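You operate a simulated robot arm through the tools that you are given. There is no shell and no other tool. Be economical: measure what you need, move in short steps, check, and stop when the job is done.

The job below is to be done with a simulated two-armed robot. You get a single attempt, and the scene is never put back.

## Task
Hold the hand nest, lift the cone out, brush the dust from the seat and put the cone back.
Fine: hold the nest for the brushing too; use the small brush and stand it back in its hole. Set down upright: cone. What is to be rubbed or washed off counts as gone when no trace of it is left.

Only the result counts: the job must be done as asked and must still hold three seconds after the hand-in. Knocking over, shifting, dropping, spilling or breaking anything else fails it.

## Robot
Two 7-joint arms with two-finger parallel grippers on one trunk, on a base that drives. Base frame: it is fixed to the floor where the robot stands at the start and does not move with it; the origin is under the middle of the robot, x ahead of it, y to its left, z up; the surface under the hand at the start is at about z = 860. Readings come in mm, degrees, newtons and seconds.
The left shoulder is at the start at [50, 168, 1207], the right one opposite. With the tool pointing down near the work surface each hand reaches from about 100 to 660 mm from the robot's upright axis, wherever it stands, measured 20 degrees to its own side. Places, roughly: bench air valve [600, 800, 1100]; brass socket plug [500, -200, 900]; depth dial [600, 600, 1100]; direction switch [600, 800, 900]; driver torque dial [600, 900, 900]; index knob [400, 1100, 900]; seat of the hand nest [500, 0, 1000]; small brush hole of the tool stand [700, -100, 900]; steel socket plug [500, -300, 900]; top of the assembly bench [700, 500, 900]; work lamp switch [700, -300, 900]. Payload 1.57 kg a hand.
The tool frame of a hand sits at the grasp point between the pads (the TCP): z along the fingers, y along the line on which they close. The tips reach 30 mm beyond it. Largest opening 80 mm; finger width 17, thickness 12; the body of the gripper, 40 by 82 mm, starts 80 mm behind the TCP.
Orientation is that of the tool frame in the base frame, as a unit quaternion [w, x, y, z]. With the fingers straight down and closing along the base's y, the tool's x points along the base's -x, its y along +y and its z along -z.

## Interface
- The arms move only by the tool drive_tool. It takes "left_commands", "right_commands" or both (then of equal length, played together; a hand with none holds still); each is a list of rows, each a list of 7 numbers: the turn, a rotation vector about the base's x, y, z in units of 60 degrees (1.0 is 60 degrees), then the shift along the base's x, y, z in units of 250 mm (1.0 is 250 mm), then the opening, from 0 (shut) to 1 (fully open). In form: [[ax, ay, az, dx, dy, dz, fingers], ...]. A call has 1 to 8 rows; each row is the pose to reach, as a shift and turn from the pose commanded when the call began. A call with a number of a shift or a turn outside -1 to 1 is refused whole. Rows are played at 5 a second. More than 50 mm and 8.6 degrees between two rows, or a gripper value outside its range, and nothing of the call is played. A pose out of reach is approached as far as the arm can. The call stops where the force on the tool passes 40 N (or 10 N more than at its start, if that is more) or the arm is blocked; 0.2 s more then pass. The fingers move at their own pace (about 45 mm/s each) and stop on an object; they squeeze with about 32 N. The grip force told is the motor's: it shows also when the fingers shut on nothing. Time passes only in rows, and 0.2 s behind the last, so rows that repeat a pose let the fingers close. It gives the time, the measured TCP pose, the force on the tool (base axes), the opening and the grip force at its end, in the units of the frame above (readings bear some noise), with the torque about the TCP (base axes, N m) and any sound that the robot's microphone picked up, and new pictures: "pictures" is both (left out), scene, wrist or none (wrist: the cameras of the hands that moved).
- Cameras (640 x 400 px; columns grow to the right, rows downward): "scene" is now at [129.9, -15.7, 1429.8]; the picture's right is [-0.17, -0.98, 0.00], its down [-0.43, 0.08, -0.90] and it looks along [0.89, -0.16, -0.44] (base axes); focal length 214 px, centre (320, 200). "left" rides on the left gripper at [72, 7, -122] in its tool frame; the picture's right is [-0.09, 1.00, 0.00], its down [-0.84, -0.08, -0.54] and it looks along [-0.54, -0.05, 0.84] (tool axes); focal length 238 px, centre (320, 200). "right" rides on the right gripper at [72, -7, -122] in its tool frame; the picture's right is [0.09, 1.00, 0.00], its down [-0.84, 0.08, -0.54] and it looks along [-0.54, 0.05, 0.84] (tool axes); focal length 238 px, centre (320, 200). There is no depth. A picture from a camera that has moved, and an enlarged one, comes with that camera's place and axes in the base frame and with its lens.
- lift_body(by): slides the trunk up (or, below 0, down) by that many mm; the arms and the scene camera ride with it, the base frame stays. It gives what a move gives, with no picture.
- base_move(legs): drives the robot by 1 to 6 legs, each [ahead, left, turn to the left] in mm, mm and degrees, along the robot's own axes; the way and the turn of a leg run together, so that a leg with both is an arc; at most 1500 mm and 180 degrees a leg. The arms and the cameras ride along, it lands a little off, and it stops where it bumps. It gives what a move gives, and a new picture of the scene camera.
- aim_head(pan, tilt): turns the head with the scene camera to pan (to the left, within 80 degrees either way) and tilt (down, from -29 to 69), counted from straight ahead of the robot. It gives what a move gives, and a new picture of the scene camera.
- zoom(camera, box): a new picture of the part [left, top, right, bottom] of that camera's present view, enlarged. No time passes.
- hand_in(): hands the job in; it is judged then, once.

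Go step by step. Nothing tells you exact positions but the pictures and the camera data: compare them with the known pose of the tool, close in by small moves and look again before you grip or let go. The budget is 120 turns and 260 pictures, counting those below and the enlarged ones. Unless the task says otherwise, let go and move clear before handing in, and close with one line.

The tools are called as a command line: name --argument value ..., lists and objects as JSON in quotes. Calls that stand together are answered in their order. drive_tool: Moves the arms, as the interface text tells. Its arguments: {"type":"object","properties":{"left_commands":{"type":"array"},"right_commands":{"type":"array"},"pictures":{"type":"string","enum":["both","scene","wrist","none"]}},"required":[]} The other tools are called the same way: lift_body (by) slides the trunk up or down; base_move (legs) drives the base; aim_head (pan, tilt) turns the head that bears the scene camera; zoom (camera, box) takes an enlarged picture of a part of a camera's view; hand_in () hands the job in.

At the start:

```text
time_s: 0.0
left_tool_pos: [385.5, 141.0, 1356.1]
left_tcp_rot: [0.0, -0.001, 1.0, 0.001]
left_contact_force: [0.6, 0.5, 0.5]
left_wrist_torque: [-0.01, -0.02, 0.01]
left_opening: 79.9
left_grasp_force: 0.1
right_tool_pos: [361.4, -195.8, 1385.2]
right_tcp_rot: [0.0, 0.001, 1.0, 0.001]
right_contact_force: [0.1, 0.1, -0.5]
right_wrist_torque: [-0.01, -0.04, -0.03]
right_opening: 79.7
right_grasp_force: 0.2
trunk travel left (down, up): [-375.0, 68.0]
robot x, y, heading: [2.9, 2.6, -0.1]
head pan, tilt: [-10.0, 25.9]
```

scene: 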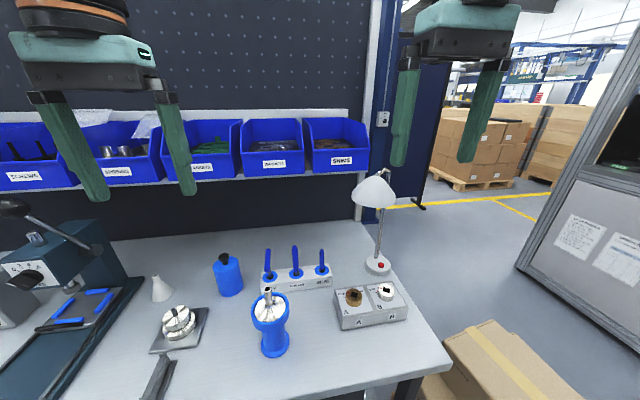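
right: 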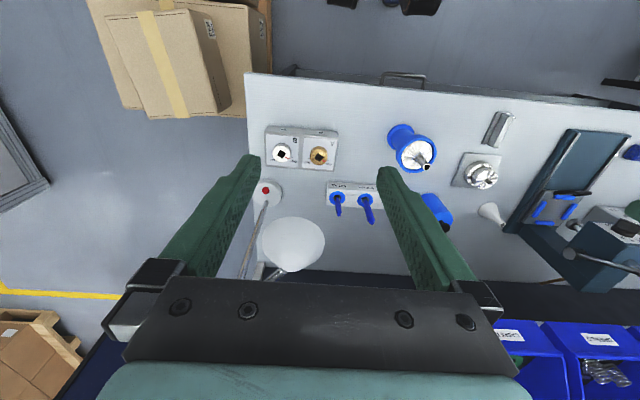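
left: 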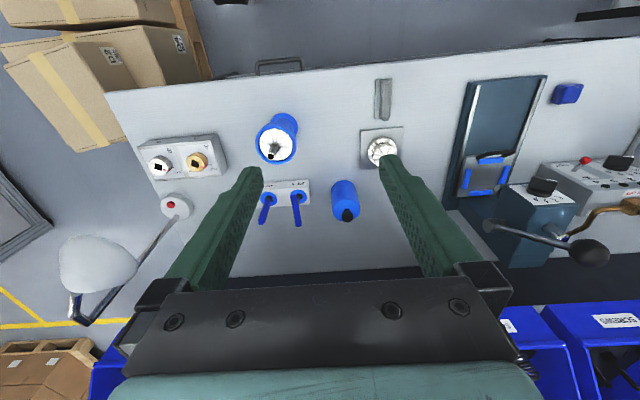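

I see a blue pedestal (the hand nest with a cone in it) near the bench front, a tool stand with three brushes behind it. I look closer first.

zoom --camera "scene" --box '[200, 230, 360, 370]'

zoom --camera "left" --box '[230, 90, 390, 240]'

zoom --camera "right" --box '[310, 100, 470, 240]'

```text
2.86 times, centred on (280, 300) of scene
camera zoom: at [129.9, -15.7, 1429.8], right [-0.17, -0.98, 0.0], down [-0.43, 0.08, -0.9], along [0.89, -0.16, -0.44], focal length 613 px, centre (434, -86)
```

zoom: 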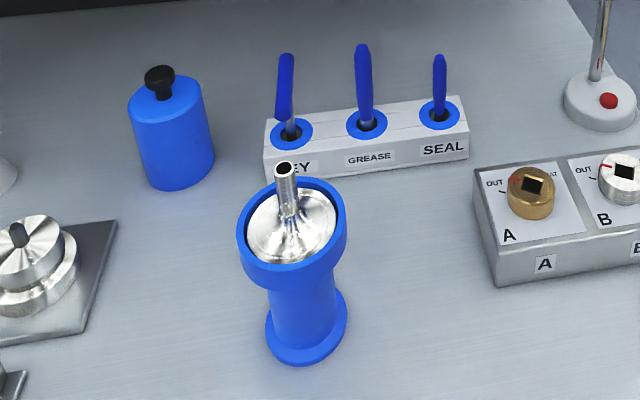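

```text
2.67 times, centred on (310, 165) of left
camera zoom: at [313.5, 147.7, 1477.0], right [0.09, 1.0, 0.0], down [0.84, -0.08, 0.54], along [0.54, -0.05, -0.84], focal length 636 px, centre (347, 293)
```

zoom: 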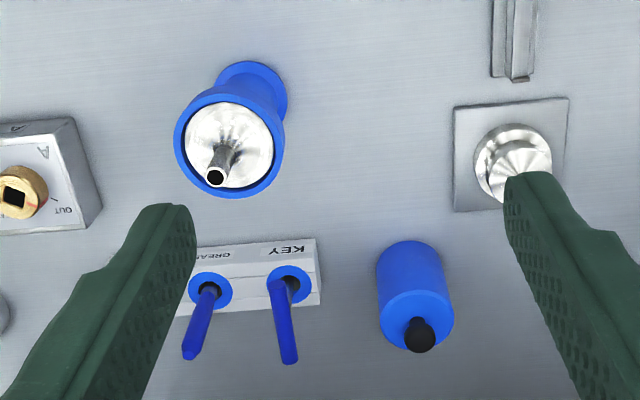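

```text
2.86 times, centred on (390, 170) of right
camera zoom: at [288.8, -202.0, 1507.1], right [-0.09, 1.0, 0.0], down [0.84, 0.08, 0.54], along [0.54, 0.05, -0.84], focal length 681 px, centre (120, 286)
```

zoom: 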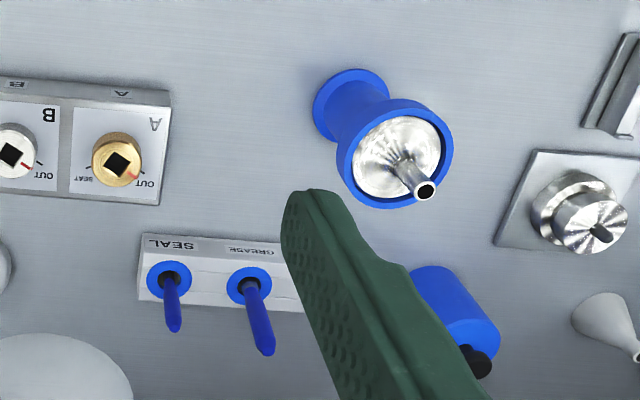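

The nest appears at about [480, 38] with its cup top near z 995, and the small (SEAL) brush at about [674, -120]. That is at the limit of reach, so I drive a little forward.

base_move --legs '[[80, 0, 0]]'

aim_head --pan -5 --tilt 45

```text
time_s: 1.1
left_tool_pos: [465.5, 140.2, 1356.0]
left_tcp_rot: [0.0, 0.0, 1.0, 0.0]
left_contact_force: [0.3, -0.7, 0.6]
left_wrist_torque: [0.0, 0.04, 0.0]
left_opening: 80.2
left_grasp_force: 0.0
right_tool_pos: [441.6, -195.6, 1384.6]
right_tcp_rot: [0.001, 0.002, 1.0, 0.001]
right_contact_force: [-0.1, -0.2, -0.1]
right_wrist_torque: [0.01, 0.02, 0.0]
right_opening: 79.8
right_grasp_force: 0.0
trunk travel left (down, up): [-375.0, 68.0]
robot x, y, heading: [79.4, 1.3, -0.3]
head pan, tilt: [-10.0, 25.9]
camera scene: at [210.4, -15.9, 1429.8], right [-0.17, -0.98, 0.0], down [-0.43, 0.08, -0.9], along [0.89, -0.16, -0.44], focal length 214 px, centre (320, 200)
```

scene: 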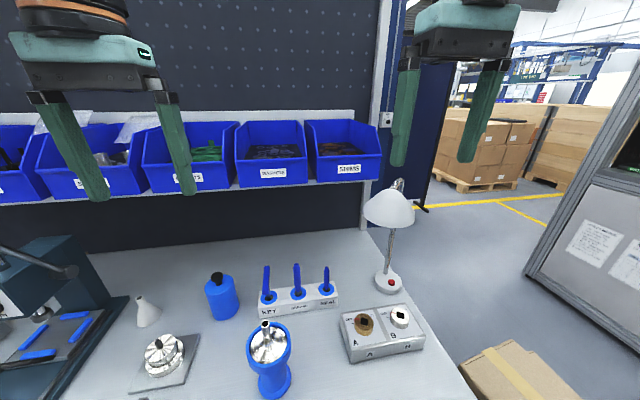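

```text
time_s: 1.9
left_tool_pos: [465.7, 141.0, 1356.4]
left_tcp_rot: [-0.001, 0.0, 1.0, 0.0]
left_contact_force: [-0.5, -0.3, 0.4]
left_wrist_torque: [0.0, -0.02, 0.01]
left_opening: 80.1
left_grasp_force: 0.1
right_tool_pos: [440.5, -195.7, 1384.6]
right_tcp_rot: [0.001, 0.002, 1.0, 0.001]
right_contact_force: [-0.1, 0.1, 0.6]
right_wrist_torque: [0.0, 0.03, 0.02]
right_opening: 80.1
right_grasp_force: 0.0
trunk travel left (down, up): [-375.0, 68.0]
robot x, y, heading: [79.5, -5.3, 0.0]
head pan, tilt: [-5.0, 45.0]
camera scene: at [200.1, -7.1, 1400.8], right [-0.09, -1.0, 0.0], down [-0.7, 0.06, -0.71], along [0.7, -0.06, -0.71], focal length 214 px, centre (320, 200)
```

scene: 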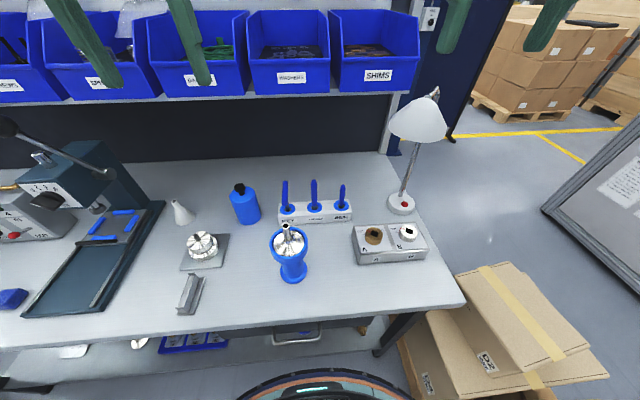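

The view is better now; I enlarge the nest and tool stand.

zoom --camera "scene" --box '[240, 170, 368, 300]'

```text
3.08 times, centred on (304, 235) of scene
camera zoom: at [200.1, -7.1, 1400.8], right [-0.09, -1.0, 0.0], down [-0.7, 0.06, -0.71], along [0.7, -0.06, -0.71], focal length 660 px, centre (369, 92)
```

zoom: 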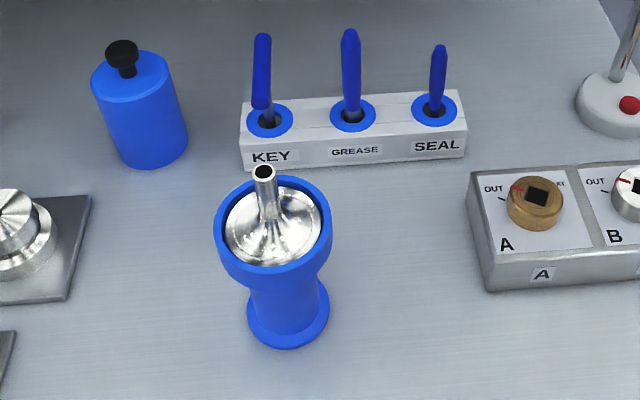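

Nest axis is about (475, 43), column Ø≈54 below a cup Ø≈87 with its underside near z 967. I bring the left hand in from front-left, pitched 35° below horizontal, starting high.

drive_tool --left_commands '[[-0.025, -0.113, -0.048, -0.05, -0.015, -0.1, 1], [-0.05, -0.225, -0.096, -0.1, -0.03, -0.2, 1], [-0.075, -0.338, -0.144, -0.15, -0.045, -0.3, 1], [-0.1, -0.45, -0.192, -0.2, -0.06, -0.4, 1], [-0.125, -0.563, -0.24, -0.25, -0.075, -0.5, 1], [-0.15, -0.675, -0.288, -0.3, -0.09, -0.6, 1], [-0.175, -0.788, -0.336, -0.35, -0.105, -0.7, 1], [-0.2, -0.9, -0.384, -0.38, -0.12, -0.8, 1]]' --pictures "both"

```text
time_s: 3.7
left_tool_pos: [437.1, 71.3, 1216.3]
left_tcp_rot: [0.45, 0.193, 0.866, -0.101]
left_contact_force: [-0.1, 0.5, 0.5]
left_wrist_torque: [-0.02, 0.01, 0.03]
left_opening: 80.0
left_grasp_force: 0.0
left hand out of reach, approached as far as the arm can: row 6, 7, 8
right_tool_pos: [440.6, -196.1, 1385.7]
right_tcp_rot: [0.0, 0.002, 1.0, 0.001]
right_contact_force: [0.8, -0.1, 0.1]
right_wrist_torque: [0.0, 0.0, 0.01]
right_opening: 80.0
right_grasp_force: 0.3
trunk travel left (down, up): [-375.0, 68.0]
robot x, y, heading: [77.8, 2.9, -0.2]
head pan, tilt: [-5.0, 45.0]
camera scene: at [200.7, -7.2, 1400.7], right [-0.09, -1.0, 0.0], down [-0.7, 0.06, -0.71], along [0.7, -0.06, -0.71], focal length 214 px, centre (320, 200)
camera left: at [311.1, 136.5, 1226.8], right [0.47, 0.88, 0.08], down [0.0, -0.09, 1.0], along [0.88, -0.47, -0.04], focal length 238 px, centre (320, 200)
```

scene: 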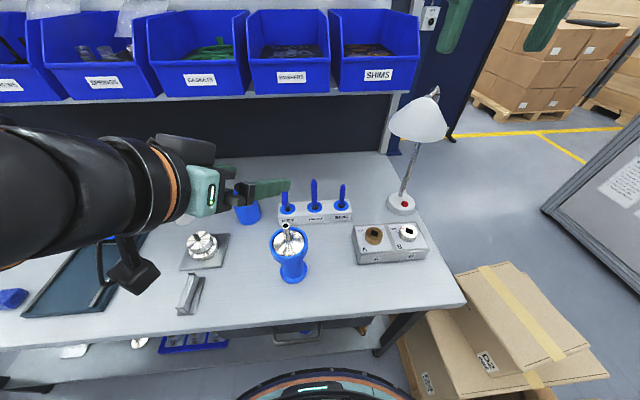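
left: 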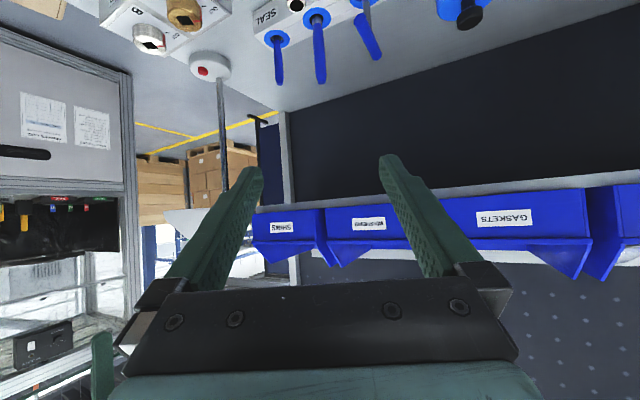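

The arm was too folded; the nest is better approached more from the left. I yaw a further 35° and descend to a point about 110 mm short of the column.

drive_tool --left_commands '[[0, 0, -0.1, 0, 0.06, -0.08, 1], [0, 0, -0.2, 0, 0.12, -0.16, 1], [0, 0, -0.3, 0, 0.17, -0.25, 1], [0, 0, -0.4, -0.01, 0.2, -0.38, 1], [0, 0, -0.5, -0.02, 0.2, -0.51, 1], [0, 0, -0.583, -0.03, 0.2, -0.64, 1], [0, 0, -0.583, -0.03, 0.2, -0.77, 1], [0, 0, -0.583, -0.03, 0.2, -0.9, 1]]'

```text
time_s: 5.5
left_tool_pos: [430.3, 123.7, 993.8]
left_tcp_rot: [0.401, 0.444, 0.768, -0.23]
left_contact_force: [0.3, -0.9, -0.1]
left_wrist_torque: [0.01, 0.03, -0.01]
left_opening: 80.2
left_grasp_force: 0.0
left hand out of reach, approached as far as the arm can: row 1, 2, 3, 4, 5
right_tool_pos: [440.0, -196.7, 1385.5]
right_tcp_rot: [0.001, 0.003, 1.0, 0.001]
right_contact_force: [0.1, -0.2, -0.3]
right_wrist_torque: [-0.01, 0.03, 0.0]
right_opening: 80.0
right_grasp_force: 0.0
trunk travel left (down, up): [-375.0, 68.0]
robot x, y, heading: [82.4, 2.1, -0.2]
head pan, tilt: [-5.0, 45.0]
camera scene: at [200.2, -6.9, 1400.8], right [-0.09, -1.0, 0.0], down [-0.7, 0.06, -0.71], along [0.7, -0.06, -0.71], focal length 214 px, centre (320, 200)
camera left: at [364.3, 249.4, 1003.6], right [0.89, 0.45, 0.08], down [-0.05, -0.07, 1.0], along [0.46, -0.89, -0.04], focal length 238 px, centre (320, 200)
```

scene: 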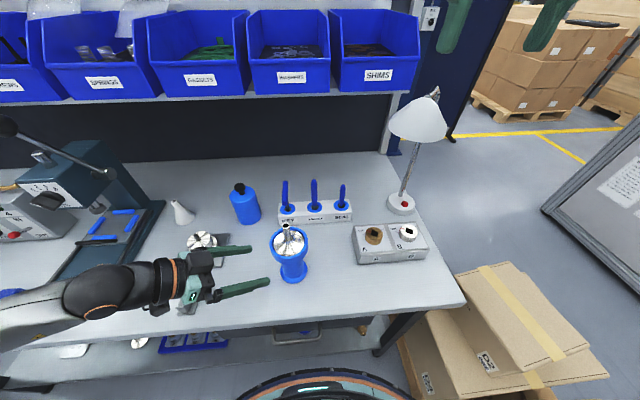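
left: 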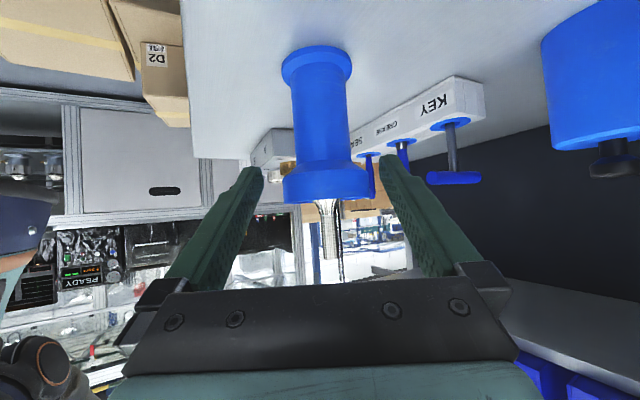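

The left hand is now in front of the column with good alignment. I lower to the approach line and go halfway in, then look.

drive_tool --left_commands '[[0, 0, 0, 0, 0, -0.08, 1], [0, 0, 0, 0.03, -0.05, -0.12, 1], [0, 0, 0, 0.07, -0.11, -0.165, 1], [0, 0, 0, 0.1, -0.156, -0.205, 1]]'

```text
time_s: 6.5
left_tool_pos: [454.9, 83.2, 939.2]
left_tcp_rot: [0.399, 0.444, 0.769, -0.231]
left_contact_force: [0.2, -0.4, 0.4]
left_wrist_torque: [0.02, 0.0, 0.01]
left_opening: 80.0
left_grasp_force: 0.0
right_tool_pos: [441.2, -196.1, 1385.8]
right_tcp_rot: [0.001, 0.001, 1.0, 0.001]
right_contact_force: [0.3, -0.3, -0.1]
right_wrist_torque: [0.01, 0.03, 0.01]
right_opening: 79.8
right_grasp_force: 0.2
trunk travel left (down, up): [-375.0, 68.0]
robot x, y, heading: [77.5, -2.2, -0.0]
head pan, tilt: [-5.0, 45.0]
camera scene: at [200.3, -7.2, 1400.8], right [-0.09, -1.0, 0.0], down [-0.7, 0.06, -0.71], along [0.7, -0.06, -0.71], focal length 214 px, centre (320, 200)
camera left: at [389.2, 208.4, 950.2], right [0.89, 0.45, 0.08], down [-0.05, -0.07, 1.0], along [0.46, -0.89, -0.04], focal length 238 px, centre (320, 200)
```

scene: 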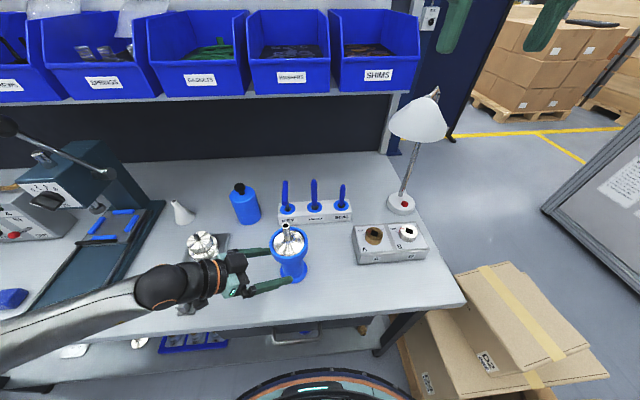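
left: 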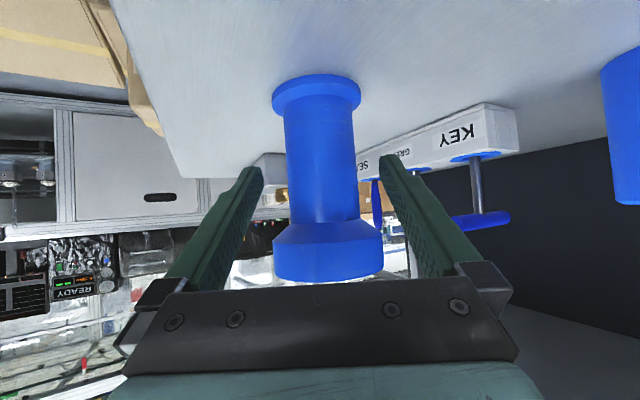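

Alignment looks centred on the column. I go in the remaining 45 mm.

drive_tool --left_commands '[[0, 0, 0, 0.022, -0.039, -0.03, 1], [0, 0, 0, 0.045, -0.078, -0.058, 1], [0, 0, 0, 0.068, -0.117, -0.088, 1], [0, 0, 0, 0.09, -0.156, -0.114, 1]]'

```text
time_s: 7.5
left_tool_pos: [477.1, 44.5, 912.9]
left_tcp_rot: [0.399, 0.444, 0.769, -0.231]
left_contact_force: [-0.1, 0.4, -0.6]
left_wrist_torque: [-0.01, 0.03, 0.0]
left_opening: 79.7
left_grasp_force: 0.1
right_tool_pos: [440.6, -196.9, 1384.8]
right_tcp_rot: [0.001, 0.002, 1.0, 0.001]
right_contact_force: [0.4, -0.3, -0.3]
right_wrist_torque: [0.02, 0.0, 0.02]
right_opening: 79.9
right_grasp_force: 0.1
trunk travel left (down, up): [-375.0, 68.0]
robot x, y, heading: [78.8, 3.0, -0.2]
head pan, tilt: [-5.0, 45.0]
camera scene: at [200.3, -7.2, 1400.8], right [-0.09, -1.0, 0.0], down [-0.7, 0.06, -0.71], along [0.7, -0.06, -0.71], focal length 214 px, centre (320, 200)
camera left: at [411.3, 168.8, 922.7], right [0.89, 0.45, 0.08], down [-0.05, -0.07, 1.0], along [0.46, -0.89, -0.04], focal length 238 px, centre (320, 200)
```

scene: 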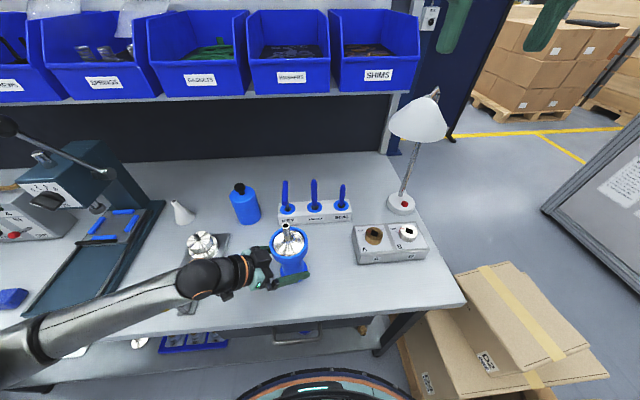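
left: 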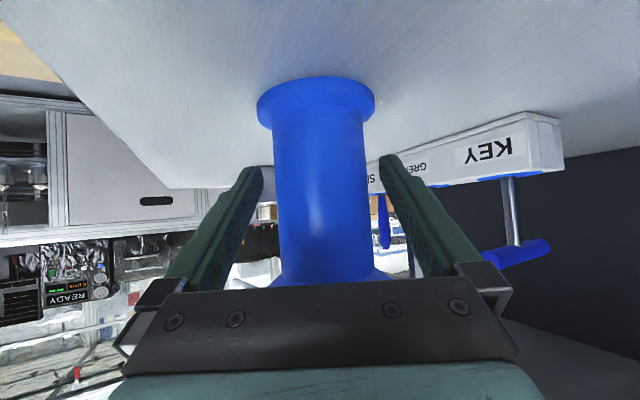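

The column sits between the fingers. I close the left gripper.

drive_tool --left_commands '[[0, 0, 0, 0, 0, 0, 0.7], [0, 0, 0, 0, 0, 0, 0.6], [0, 0, 0, 0, 0, 0, 0], [0, 0, 0, 0, 0, 0, 0], [0, 0, 0, 0, 0, 0, 0], [0, 0, 0, 0, 0, 0, 0]]' --pictures "wrist"

zoom --camera "scene" --box '[240, 170, 368, 300]'

```text
time_s: 8.9
left_tool_pos: [477.0, 43.8, 911.0]
left_tcp_rot: [0.399, 0.444, 0.768, -0.231]
left_contact_force: [-0.2, -1.4, 0.5]
left_wrist_torque: [-0.02, -0.02, 0.03]
left_opening: 54.4
left_grasp_force: 32.1
right_tool_pos: [440.2, -196.7, 1385.4]
right_tcp_rot: [0.001, 0.002, 1.0, 0.001]
right_contact_force: [0.4, -0.8, 0.0]
right_wrist_torque: [-0.01, 0.0, 0.02]
right_opening: 79.8
right_grasp_force: 0.2
trunk travel left (down, up): [-375.0, 68.0]
robot x, y, heading: [77.8, -1.4, -0.3]
head pan, tilt: [-5.0, 45.0]
camera left: at [411.2, 168.9, 922.8], right [0.89, 0.45, 0.08], down [-0.05, -0.07, 1.0], along [0.46, -0.89, -0.04], focal length 238 px, centre (320, 200)
```

left: 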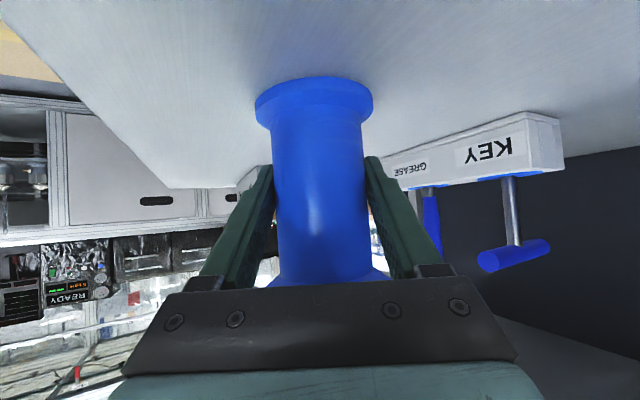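

```text
3.08 times, centred on (304, 235) of scene
camera zoom: at [200.3, -7.1, 1400.7], right [-0.09, -1.0, 0.0], down [-0.7, 0.06, -0.71], along [0.7, -0.06, -0.71], focal length 660 px, centre (369, 92)
```

zoom: 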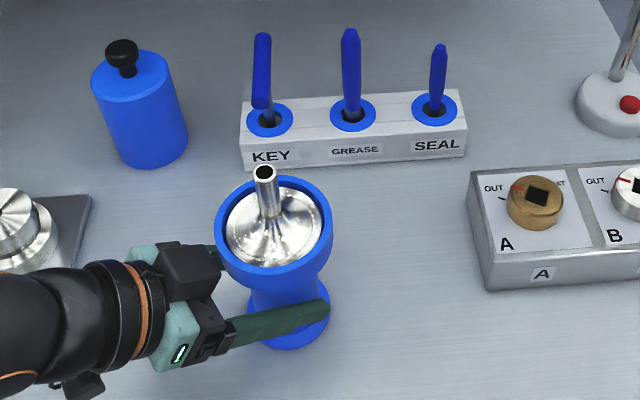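

The nest is held at 54 mm. Now I bring the right hand over toward the cone's stem.

drive_tool --right_commands '[[0, 0, 0, 0.02, 0.1, -0.12, 1], [0, 0, 0, 0.04, 0.2, -0.24, 1], [0, 0, 0, 0.06, 0.3, -0.36, 1], [0, 0, 0, 0.08, 0.4, -0.48, 1], [0, 0, 0, 0.1, 0.5, -0.6, 1], [0, 0, 0, 0.12, 0.6, -0.72, 1], [0, 0, 0, 0.13, 0.7, -0.82, 1], [0, 0, 0, 0.14, 0.79, -0.94, 1]]'

```text
time_s: 10.7
left_tool_pos: [476.0, 43.3, 912.5]
left_tcp_rot: [0.398, 0.445, 0.768, -0.231]
left_contact_force: [0.0, 1.5, 0.3]
left_wrist_torque: [0.02, 0.07, 0.01]
left_opening: 54.5
left_grasp_force: 31.8
right_tool_pos: [475.3, 0.7, 1148.8]
right_tcp_rot: [0.0, 0.002, 1.0, 0.0]
right_contact_force: [0.3, -0.1, 0.3]
right_wrist_torque: [0.0, -0.02, 0.03]
right_opening: 79.8
right_grasp_force: 0.0
trunk travel left (down, up): [-375.0, 68.0]
robot x, y, heading: [82.0, 1.8, -0.1]
head pan, tilt: [-5.0, 45.0]
camera scene: at [200.3, -6.8, 1400.8], right [-0.09, -1.0, 0.0], down [-0.7, 0.06, -0.71], along [0.7, -0.06, -0.71], focal length 214 px, centre (320, 200)
camera right: at [402.6, -5.1, 1270.7], right [-0.09, 1.0, 0.0], down [0.84, 0.07, 0.54], along [0.54, 0.05, -0.84], focal length 238 px, centre (320, 200)
```

scene: 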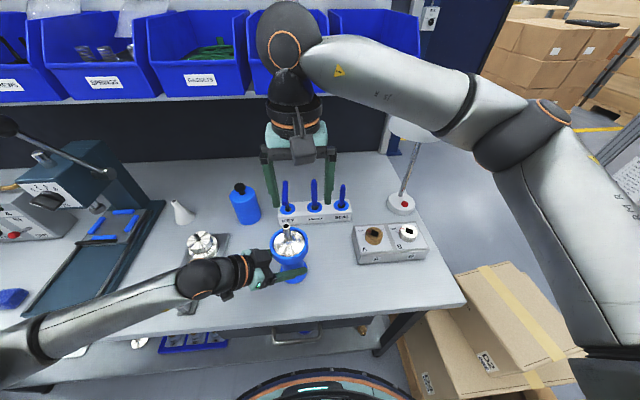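
right: 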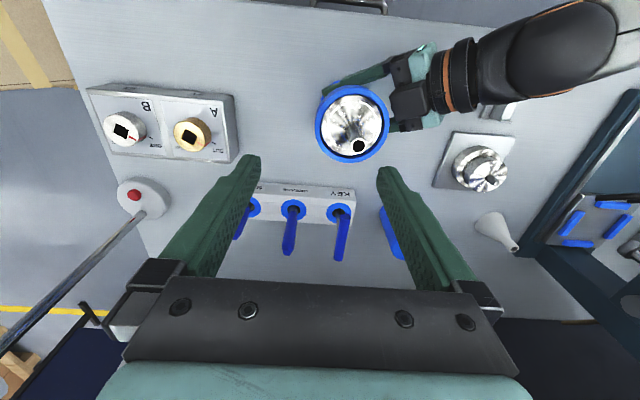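

Stem top is around (477, 40, 1055). I move over it and look again before lowering.

drive_tool --right_commands '[[0, 0, 0, 0.004, 0.08, 0, 0.6], [0, 0, 0, 0.006, 0.157, 0, 0.6], [0, 0, 0, 0.006, 0.157, -0.09, 0.6], [0, 0, 0, 0.006, 0.157, -0.18, 0.6]]'

zoom --camera "right" --box '[240, 60, 400, 200]'

zoom --camera "scene" --box '[220, 150, 360, 300]'

```text
time_s: 11.7
left_tool_pos: [475.7, 43.2, 913.7]
left_tcp_rot: [0.399, 0.444, 0.769, -0.231]
left_contact_force: [0.7, -2.2, -0.2]
left_wrist_torque: [-0.07, 0.02, -0.03]
left_opening: 54.7
left_grasp_force: 32.2
right_tool_pos: [478.2, 38.9, 1104.3]
right_tcp_rot: [0.0, 0.001, 1.0, 0.001]
right_contact_force: [1.3, -0.1, 0.4]
right_wrist_torque: [0.02, 0.01, 0.0]
right_opening: 48.1
right_grasp_force: 0.1
trunk travel left (down, up): [-375.0, 68.0]
robot x, y, heading: [82.5, 0.7, -0.4]
head pan, tilt: [-5.0, 45.0]
camera scene: at [200.3, -7.1, 1400.8], right [-0.09, -1.0, 0.0], down [-0.7, 0.06, -0.71], along [0.7, -0.06, -0.71], focal length 214 px, centre (320, 200)
camera right: at [405.0, 33.5, 1226.9], right [-0.09, 1.0, 0.0], down [0.84, 0.07, 0.54], along [0.54, 0.05, -0.84], focal length 238 px, centre (320, 200)
```

scene: 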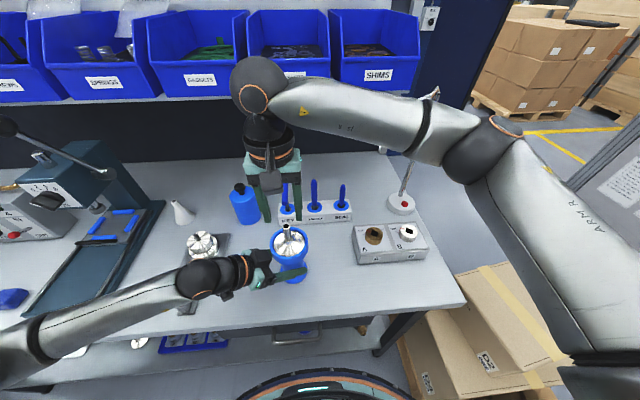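
right: 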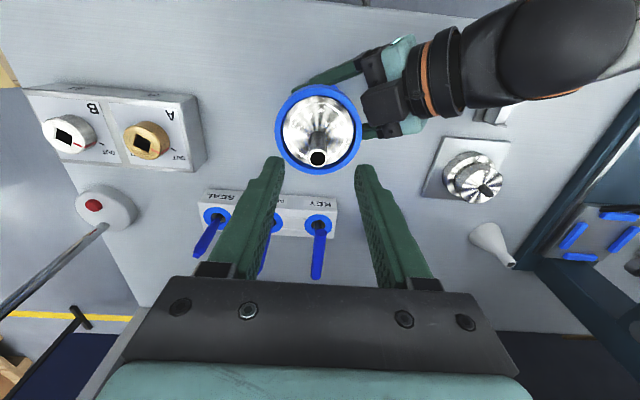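

```text
2.86 times, centred on (320, 130) of right
camera zoom: at [405.0, 33.5, 1226.9], right [-0.09, 1.0, 0.0], down [0.84, 0.07, 0.54], along [0.54, 0.05, -0.84], focal length 681 px, centre (320, 400)
```

zoom: 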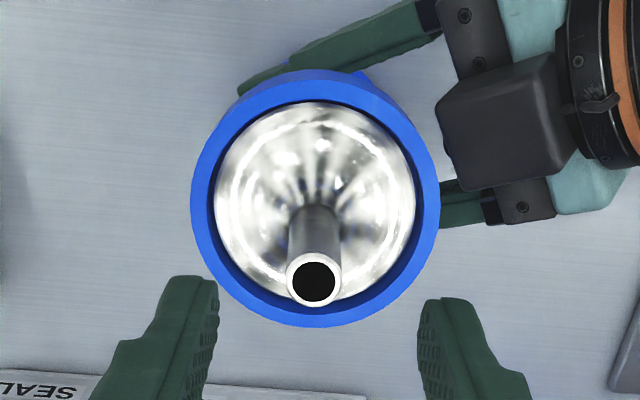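

```text
2.67 times, centred on (290, 225) of scene
camera zoom: at [200.3, -7.1, 1400.8], right [-0.09, -1.0, 0.0], down [-0.7, 0.06, -0.71], along [0.7, -0.06, -0.71], focal length 572 px, centre (400, 133)
```

zoom: 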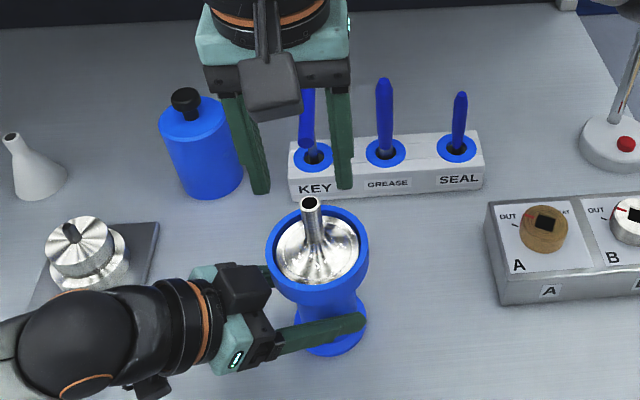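

The stem is directly under the right TCP, at (477.7, 38.5, top 1052). I lower to TCP z 1045 and grip.

drive_tool --right_commands '[[0, 0, 0, 0, 0, -0.08, 0.6], [0, 0, 0, 0, 0, -0.16, 0.6], [0, 0, 0, 0, 0, -0.236, 0.6], [0, 0, 0, 0, 0, -0.236, 0.6]]'

zoom --camera "right" --box '[240, 100, 400, 240]'

zoom --camera "scene" --box '[240, 190, 340, 290]'

```text
time_s: 12.7
left_tool_pos: [477.1, 44.4, 912.4]
left_tcp_rot: [0.398, 0.444, 0.769, -0.231]
left_contact_force: [0.6, -0.9, 0.0]
left_wrist_torque: [0.0, 0.06, 0.01]
left_opening: 54.4
left_grasp_force: 31.4
right_tool_pos: [477.2, 39.4, 1045.8]
right_tcp_rot: [0.0, 0.001, 1.0, 0.001]
right_contact_force: [-0.1, 0.5, 0.3]
right_wrist_torque: [0.01, 0.03, 0.0]
right_opening: 47.9
right_grasp_force: 0.0
trunk travel left (down, up): [-375.0, 68.0]
robot x, y, heading: [82.0, 3.6, -0.3]
head pan, tilt: [-5.0, 45.0]
camera scene: at [200.1, -7.0, 1400.8], right [-0.09, -1.0, 0.0], down [-0.7, 0.06, -0.71], along [0.7, -0.06, -0.71], focal length 214 px, centre (320, 200)
camera right: at [405.1, 33.0, 1167.7], right [-0.09, 1.0, 0.0], down [0.84, 0.07, 0.54], along [0.54, 0.05, -0.84], focal length 238 px, centre (320, 200)
```

scene: 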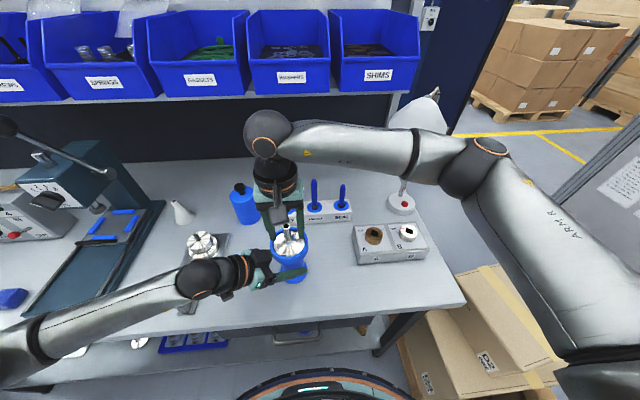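
right: 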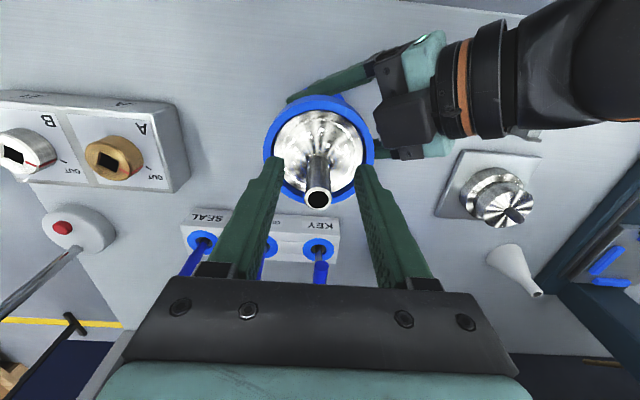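

```text
2.86 times, centred on (320, 170) of right
camera zoom: at [405.1, 33.0, 1167.7], right [-0.09, 1.0, 0.0], down [0.84, 0.07, 0.54], along [0.54, 0.05, -0.84], focal length 681 px, centre (320, 286)
```

zoom: 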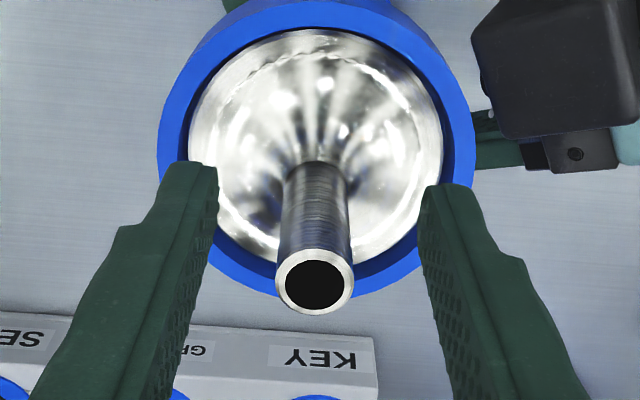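

```text
4.00 times, centred on (290, 240) of scene
camera zoom: at [200.1, -7.0, 1400.8], right [-0.09, -1.0, 0.0], down [-0.7, 0.06, -0.71], along [0.7, -0.06, -0.71], focal length 858 px, centre (440, 40)
```

zoom: 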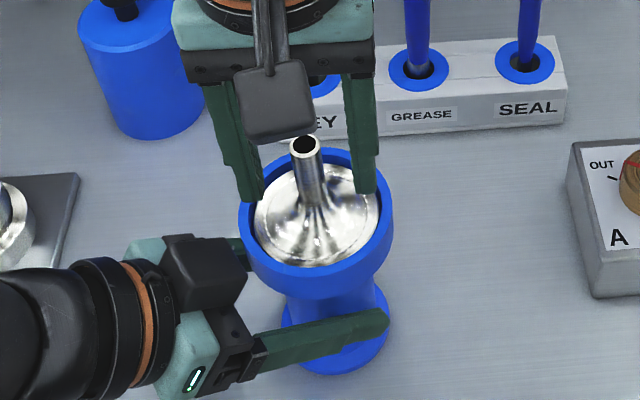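

The stem is well centred. I close the right gripper on it.

drive_tool --right_commands '[[0, 0, 0, 0, -0.004, 0, 0.4], [0, 0, 0, 0, -0.004, 0, 0.25], [0, 0, 0, 0, -0.004, 0, 0], [0, 0, 0, 0, -0.004, 0, 0], [0, 0, 0, 0, -0.004, 0, 0], [0, 0, 0, 0, -0.004, 0, 0]]' --pictures "wrist"

```text
time_s: 14.1
left_tool_pos: [477.1, 42.3, 913.4]
left_tcp_rot: [0.4, 0.443, 0.769, -0.23]
left_contact_force: [-0.9, -0.7, 0.1]
left_wrist_torque: [-0.1, 0.08, 0.03]
left_opening: 54.7
left_grasp_force: 32.5
right_tool_pos: [477.4, 36.8, 1046.0]
right_tcp_rot: [0.001, 0.002, 1.0, 0.0]
right_contact_force: [-0.2, -0.7, 1.2]
right_wrist_torque: [-0.18, 0.01, -0.01]
right_opening: 15.0
right_grasp_force: 31.3
trunk travel left (down, up): [-375.0, 68.0]
robot x, y, heading: [80.6, -0.6, -0.2]
head pan, tilt: [-5.0, 45.0]
camera right: at [404.8, 32.1, 1168.1], right [-0.09, 1.0, 0.0], down [0.84, 0.07, 0.54], along [0.54, 0.05, -0.84], focal length 238 px, centre (320, 200)
```

right: 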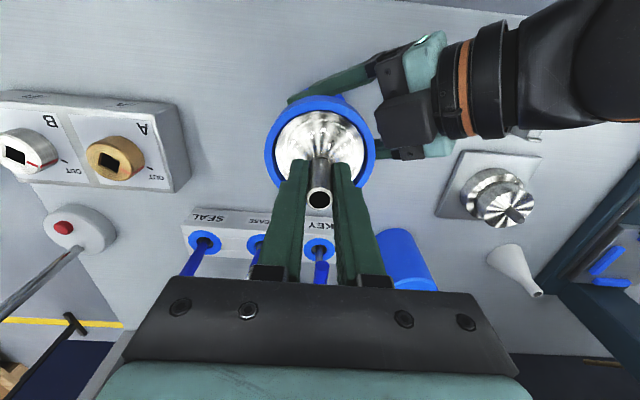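

Gripped at 15 mm. Now I lift the cone straight up.

drive_tool --right_commands '[[0, 0, 0, 0, -0.004, 0.02, 0], [0, 0, 0, 0, -0.004, 0.06, 0], [0, 0, 0, 0, -0.004, 0.12, 0], [0, 0, 0, 0, -0.004, 0.2, 0], [0, 0, 0, 0, -0.004, 0.3, 0], [0, 0, 0, 0, -0.004, 0.4, 0]]'

zoom --camera "scene" --box '[220, 150, 360, 300]'

```text
time_s: 15.5
left_tool_pos: [476.6, 43.3, 911.9]
left_tcp_rot: [0.4, 0.444, 0.769, -0.23]
left_contact_force: [-0.3, 0.1, 0.1]
left_wrist_torque: [0.05, -0.03, 0.03]
left_opening: 54.8
left_grasp_force: 32.1
right_tool_pos: [476.3, 36.8, 1147.5]
right_tcp_rot: [0.001, 0.0, 1.0, 0.0]
right_contact_force: [-0.2, 0.3, -1.2]
right_wrist_torque: [0.0, 0.02, -0.02]
right_opening: 14.6
right_grasp_force: 30.9
trunk travel left (down, up): [-375.0, 68.0]
robot x, y, heading: [80.5, 0.7, -0.2]
head pan, tilt: [-5.0, 45.0]
camera scene: at [200.1, -6.9, 1400.7], right [-0.09, -1.0, 0.0], down [-0.7, 0.06, -0.71], along [0.7, -0.06, -0.71], focal length 214 px, centre (320, 200)
camera right: at [403.9, 31.5, 1268.8], right [-0.09, 1.0, 0.0], down [0.84, 0.07, 0.54], along [0.54, 0.05, -0.84], focal length 238 px, centre (320, 200)
```

scene: 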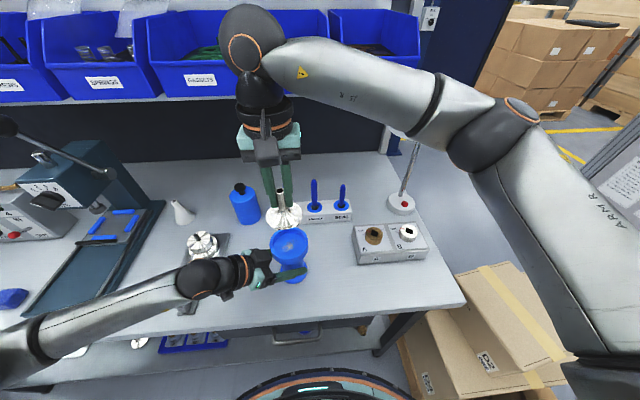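
right: 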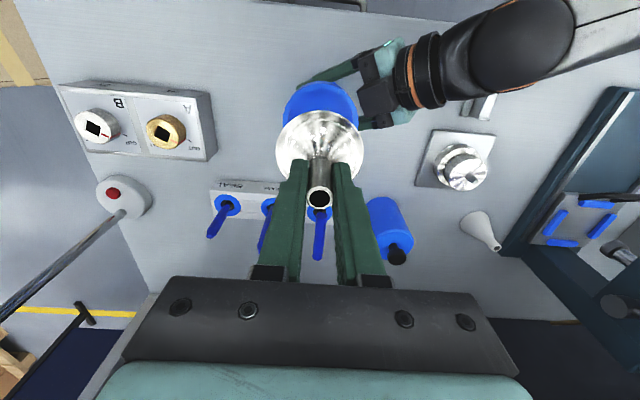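

```text
2.67 times, centred on (290, 225) of scene
camera zoom: at [200.1, -6.9, 1400.7], right [-0.09, -1.0, 0.0], down [-0.7, 0.06, -0.71], along [0.7, -0.06, -0.71], focal length 572 px, centre (400, 133)
```

zoom: 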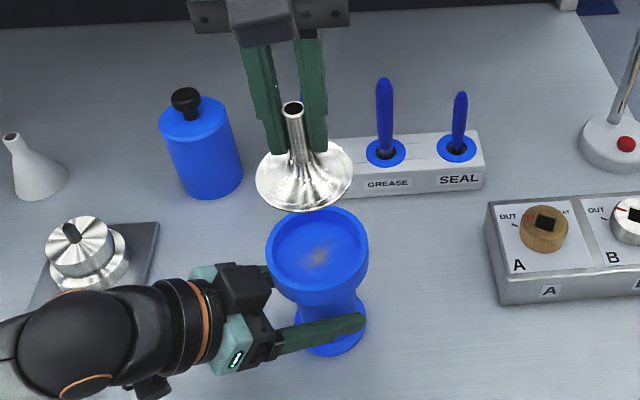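

The cone is out (flat-bottomed, about 73 mm tall) and dust is visible in the seat. I carry the cone to a clear spot on the bench at (440, -75) and come down close to the top.

drive_tool --right_commands '[[0, 0, 0, -0.048, -0.15, 0, 0], [0, 0, 0, -0.096, -0.3, 0, 0], [0, 0, 0, -0.144, -0.448, 0, 0], [0, 0, 0, -0.144, -0.448, -0.18, 0], [0, 0, 0, -0.144, -0.448, -0.36, 0], [0, 0, 0, -0.144, -0.448, -0.54, 0], [0, 0, 0, -0.144, -0.448, -0.7, 0], [0, 0, 0, -0.144, -0.448, -0.82, 0]]'

zoom --camera "scene" --box '[260, 190, 400, 330]'

```text
time_s: 17.3
left_tool_pos: [475.7, 43.0, 913.1]
left_tcp_rot: [0.4, 0.444, 0.768, -0.23]
left_contact_force: [0.6, 0.0, 0.3]
left_wrist_torque: [-0.02, -0.07, 0.01]
left_opening: 54.8
left_grasp_force: 31.9
right_tool_pos: [440.0, -75.2, 940.5]
right_tcp_rot: [0.001, 0.002, 1.0, 0.001]
right_contact_force: [0.4, -0.7, -0.9]
right_wrist_torque: [-0.03, -0.01, 0.02]
right_opening: 15.0
right_grasp_force: 30.8
trunk travel left (down, up): [-375.0, 68.0]
robot x, y, heading: [81.3, -1.1, 0.0]
head pan, tilt: [-5.0, 45.0]
camera scene: at [200.3, -7.1, 1400.8], right [-0.09, -1.0, 0.0], down [-0.7, 0.06, -0.71], along [0.7, -0.06, -0.71], focal length 214 px, centre (320, 200)
camera right: at [368.8, -80.8, 1063.0], right [-0.09, 1.0, 0.0], down [0.84, 0.07, 0.54], along [0.54, 0.05, -0.84], focal length 238 px, centre (320, 200)
```

scene: 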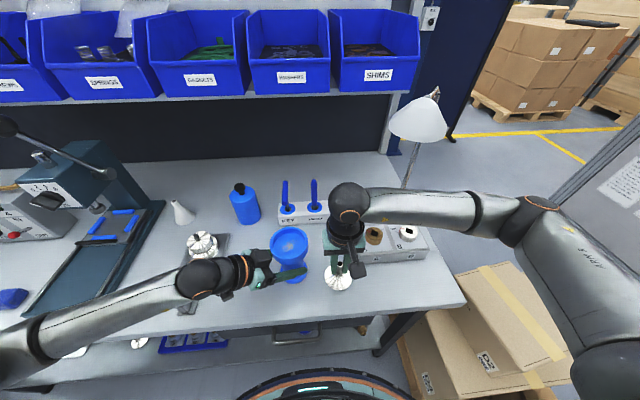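
right: 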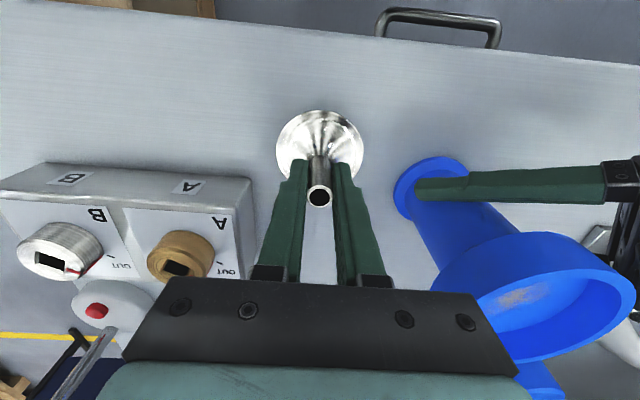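

```text
2.86 times, centred on (330, 260) of scene
camera zoom: at [200.3, -7.1, 1400.8], right [-0.09, -1.0, 0.0], down [-0.7, 0.06, -0.71], along [0.7, -0.06, -0.71], focal length 613 px, centre (291, 29)
```

zoom: 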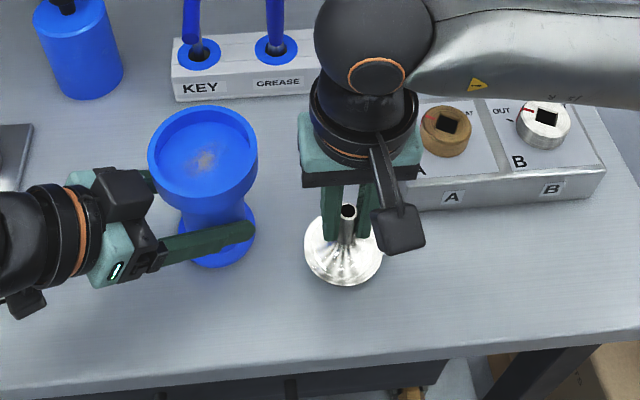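

The cone hovers just above the bench. I lower in small steps until the bench is felt.

drive_tool --right_commands '[[0, 0, 0, 0, 0, -0.01, 0], [0, 0, 0, 0, 0, -0.02, 0], [0, 0, 0, 0, 0, -0.03, 0], [0, 0, 0, 0, 0, -0.038, 0]]' --pictures "none"

```text
time_s: 18.3
left_tool_pos: [476.8, 43.8, 911.6]
left_tcp_rot: [0.4, 0.443, 0.769, -0.23]
left_contact_force: [-1.0, -0.5, -0.3]
left_wrist_torque: [-0.06, 0.0, 0.0]
left_opening: 54.6
left_grasp_force: 31.7
right_tool_pos: [441.9, -72.4, 931.3]
right_tcp_rot: [0.002, 0.002, 1.0, 0.001]
right_contact_force: [-0.1, -0.2, -1.0]
right_wrist_torque: [-0.02, -0.01, 0.02]
right_opening: 14.8
right_grasp_force: 30.9
trunk travel left (down, up): [-375.0, 68.0]
robot x, y, heading: [79.1, -0.1, -0.3]
head pan, tilt: [-5.0, 45.0]
```

drive_tool --right_commands '[[0, 0, 0, 0, 0, -0.008, 0], [0, 0, 0, 0, 0, -0.014, 0]]' --pictures "wrist"

```text
time_s: 18.9
left_tool_pos: [476.1, 43.3, 913.8]
left_tcp_rot: [0.4, 0.443, 0.769, -0.229]
left_contact_force: [0.5, 1.2, 0.0]
left_wrist_torque: [0.04, 0.0, -0.02]
left_opening: 54.9
left_grasp_force: 31.9
right_tool_pos: [441.7, -73.4, 930.6]
right_tcp_rot: [0.003, 0.001, 1.0, 0.001]
right_contact_force: [-0.4, -2.9, 19.2]
right_wrist_torque: [-0.57, 0.26, 0.01]
right_opening: 14.6
right_grasp_force: 30.5
trunk travel left (down, up): [-375.0, 68.0]
robot x, y, heading: [82.4, -3.7, 0.1]
head pan, tilt: [-5.0, 45.0]
camera right: at [367.8, -79.5, 1052.1], right [-0.09, 1.0, 0.0], down [0.83, 0.07, 0.55], along [0.54, 0.05, -0.84], focal length 238 px, centre (320, 200)
```

right: 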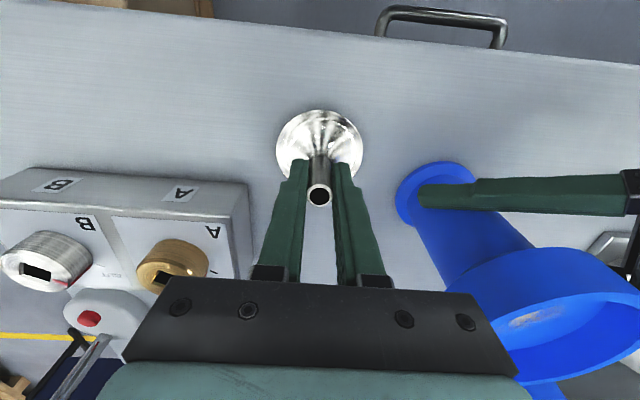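

Contact at TCP z ≈ 930. I relieve the press slightly, open wide and lift clear.

drive_tool --right_commands '[[0, 0, 0, 0, 0, 0.011, 0], [0, 0, 0, 0, 0, 0.011, 0], [0, 0, 0, 0, 0, 0.011, 0.4], [0, 0, 0, 0, 0, 0.011, 0.6], [0, 0, 0, 0, 0, 0.011, 0.6], [0, 0, 0, 0, 0, 0.1, 0.6], [0, 0, 0, 0, 0, 0.25, 0.6], [0, 0, 0, 0, 0, 0.44, 0.6]]'

zoom --camera "scene" --box '[250, 160, 390, 310]'

```text
time_s: 20.7
left_tool_pos: [476.6, 43.2, 912.4]
left_tcp_rot: [0.399, 0.444, 0.768, -0.231]
left_contact_force: [-0.2, 0.3, -0.5]
left_wrist_torque: [0.05, -0.04, 0.02]
left_opening: 54.5
left_grasp_force: 32.0
right_tool_pos: [439.8, -74.3, 1038.1]
right_tcp_rot: [0.001, 0.001, 1.0, 0.0]
right_contact_force: [-0.7, 0.3, 0.8]
right_wrist_torque: [-0.01, 0.0, 0.01]
right_opening: 48.0
right_grasp_force: 0.0
trunk travel left (down, up): [-375.0, 68.0]
robot x, y, heading: [79.5, 1.7, 0.2]
head pan, tilt: [-5.0, 45.0]
camera scene: at [200.1, -6.8, 1400.7], right [-0.09, -1.0, 0.0], down [-0.7, 0.06, -0.71], along [0.7, -0.06, -0.71], focal length 214 px, centre (320, 200)
camera right: at [367.9, -80.3, 1160.4], right [-0.09, 1.0, 0.0], down [0.84, 0.08, 0.54], along [0.54, 0.05, -0.84], focal length 238 px, centre (320, 200)
```

scene: 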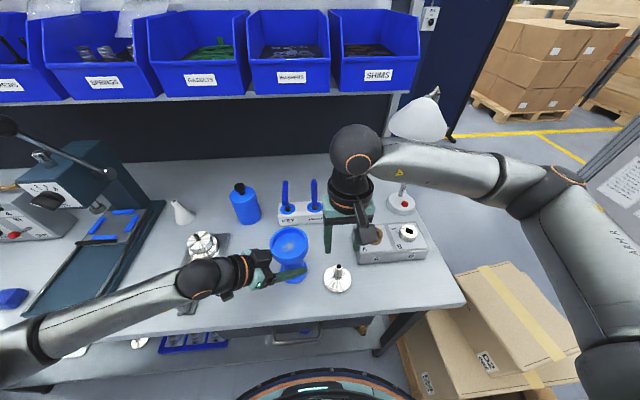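
right: 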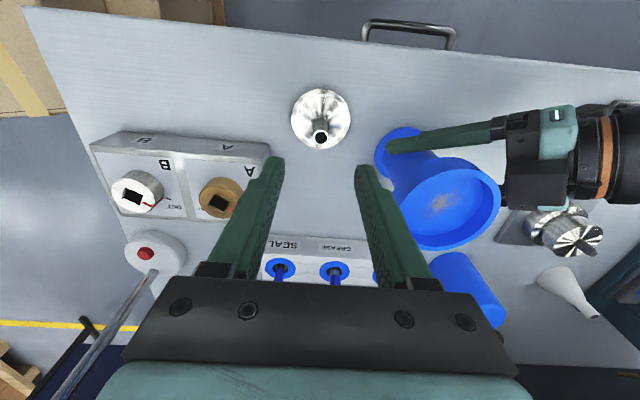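

```text
2.67 times, centred on (320, 235) of scene
camera zoom: at [200.1, -6.8, 1400.7], right [-0.09, -1.0, 0.0], down [-0.7, 0.06, -0.71], along [0.7, -0.06, -0.71], focal length 572 px, centre (320, 107)
```

zoom: 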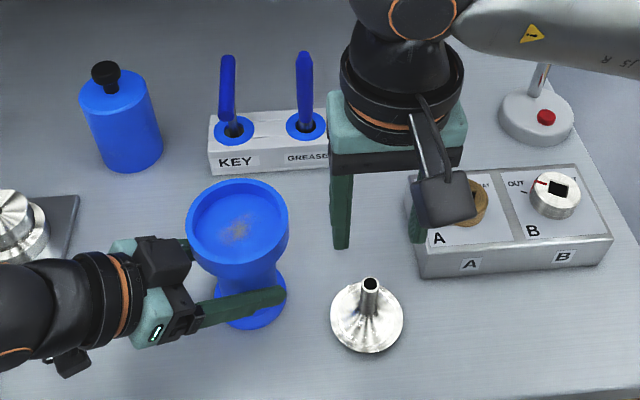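

The cone stands upright on the bench. The lamp shade hangs at about (565, -221, 1225), where a vertical right hand's forearm would pass to reach the brush. So I pitch the right hand forward (40° below horizontal, yaw -20°) before approaching.

drive_tool --right_commands '[[-0.018, -0.103, -0.039, 0.02, -0.008, 0.05, 0.6], [-0.036, -0.206, -0.078, 0.06, -0.016, 0.1, 0.6], [-0.055, -0.309, -0.117, 0.1, -0.024, 0.15, 0.6], [-0.073, -0.412, -0.156, 0.15, -0.032, 0.2, 0.6], [-0.091, -0.515, -0.195, 0.2, -0.04, 0.208, 0.6], [-0.109, -0.618, -0.234, 0.24, -0.048, 0.208, 0.6], [-0.127, -0.722, -0.273, 0.28, -0.056, 0.208, 0.6], [-0.145, -0.825, -0.312, 0.32, -0.064, 0.208, 0.6]]'

```text
time_s: 22.5
left_tool_pos: [476.6, 43.2, 911.5]
left_tcp_rot: [0.4, 0.444, 0.768, -0.231]
left_contact_force: [-0.4, 0.7, 0.0]
left_wrist_torque: [0.07, 0.04, 0.02]
left_opening: 54.7
left_grasp_force: 31.9
right_tool_pos: [521.6, -88.9, 1091.4]
right_tcp_rot: [0.418, 0.159, 0.892, -0.072]
right_contact_force: [0.4, 0.1, 0.3]
right_wrist_torque: [-0.01, 0.03, -0.01]
right_opening: 48.0
right_grasp_force: 0.1
trunk travel left (down, up): [-375.0, 68.0]
robot x, y, heading: [76.0, 0.7, -0.4]
head pan, tilt: [-5.0, 45.0]
camera scene: at [200.3, -6.9, 1400.8], right [-0.09, -1.0, 0.0], down [-0.7, 0.06, -0.71], along [0.7, -0.06, -0.71], focal length 214 px, centre (320, 200)
camera right: at [387.4, -46.9, 1113.5], right [0.29, 0.96, -0.07], down [0.14, 0.03, 0.99], along [0.95, -0.29, -0.12], focal length 238 px, centre (320, 200)
```

scene: 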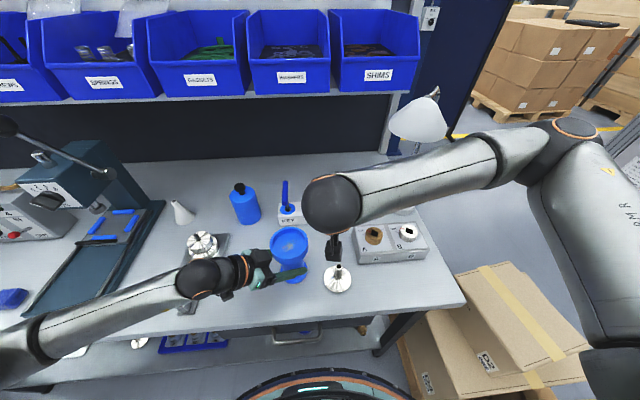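
right: 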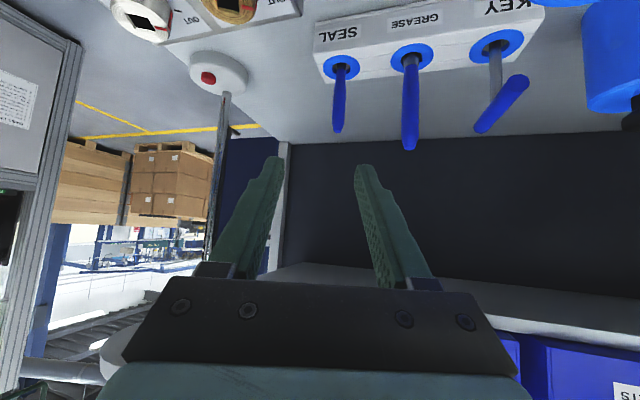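

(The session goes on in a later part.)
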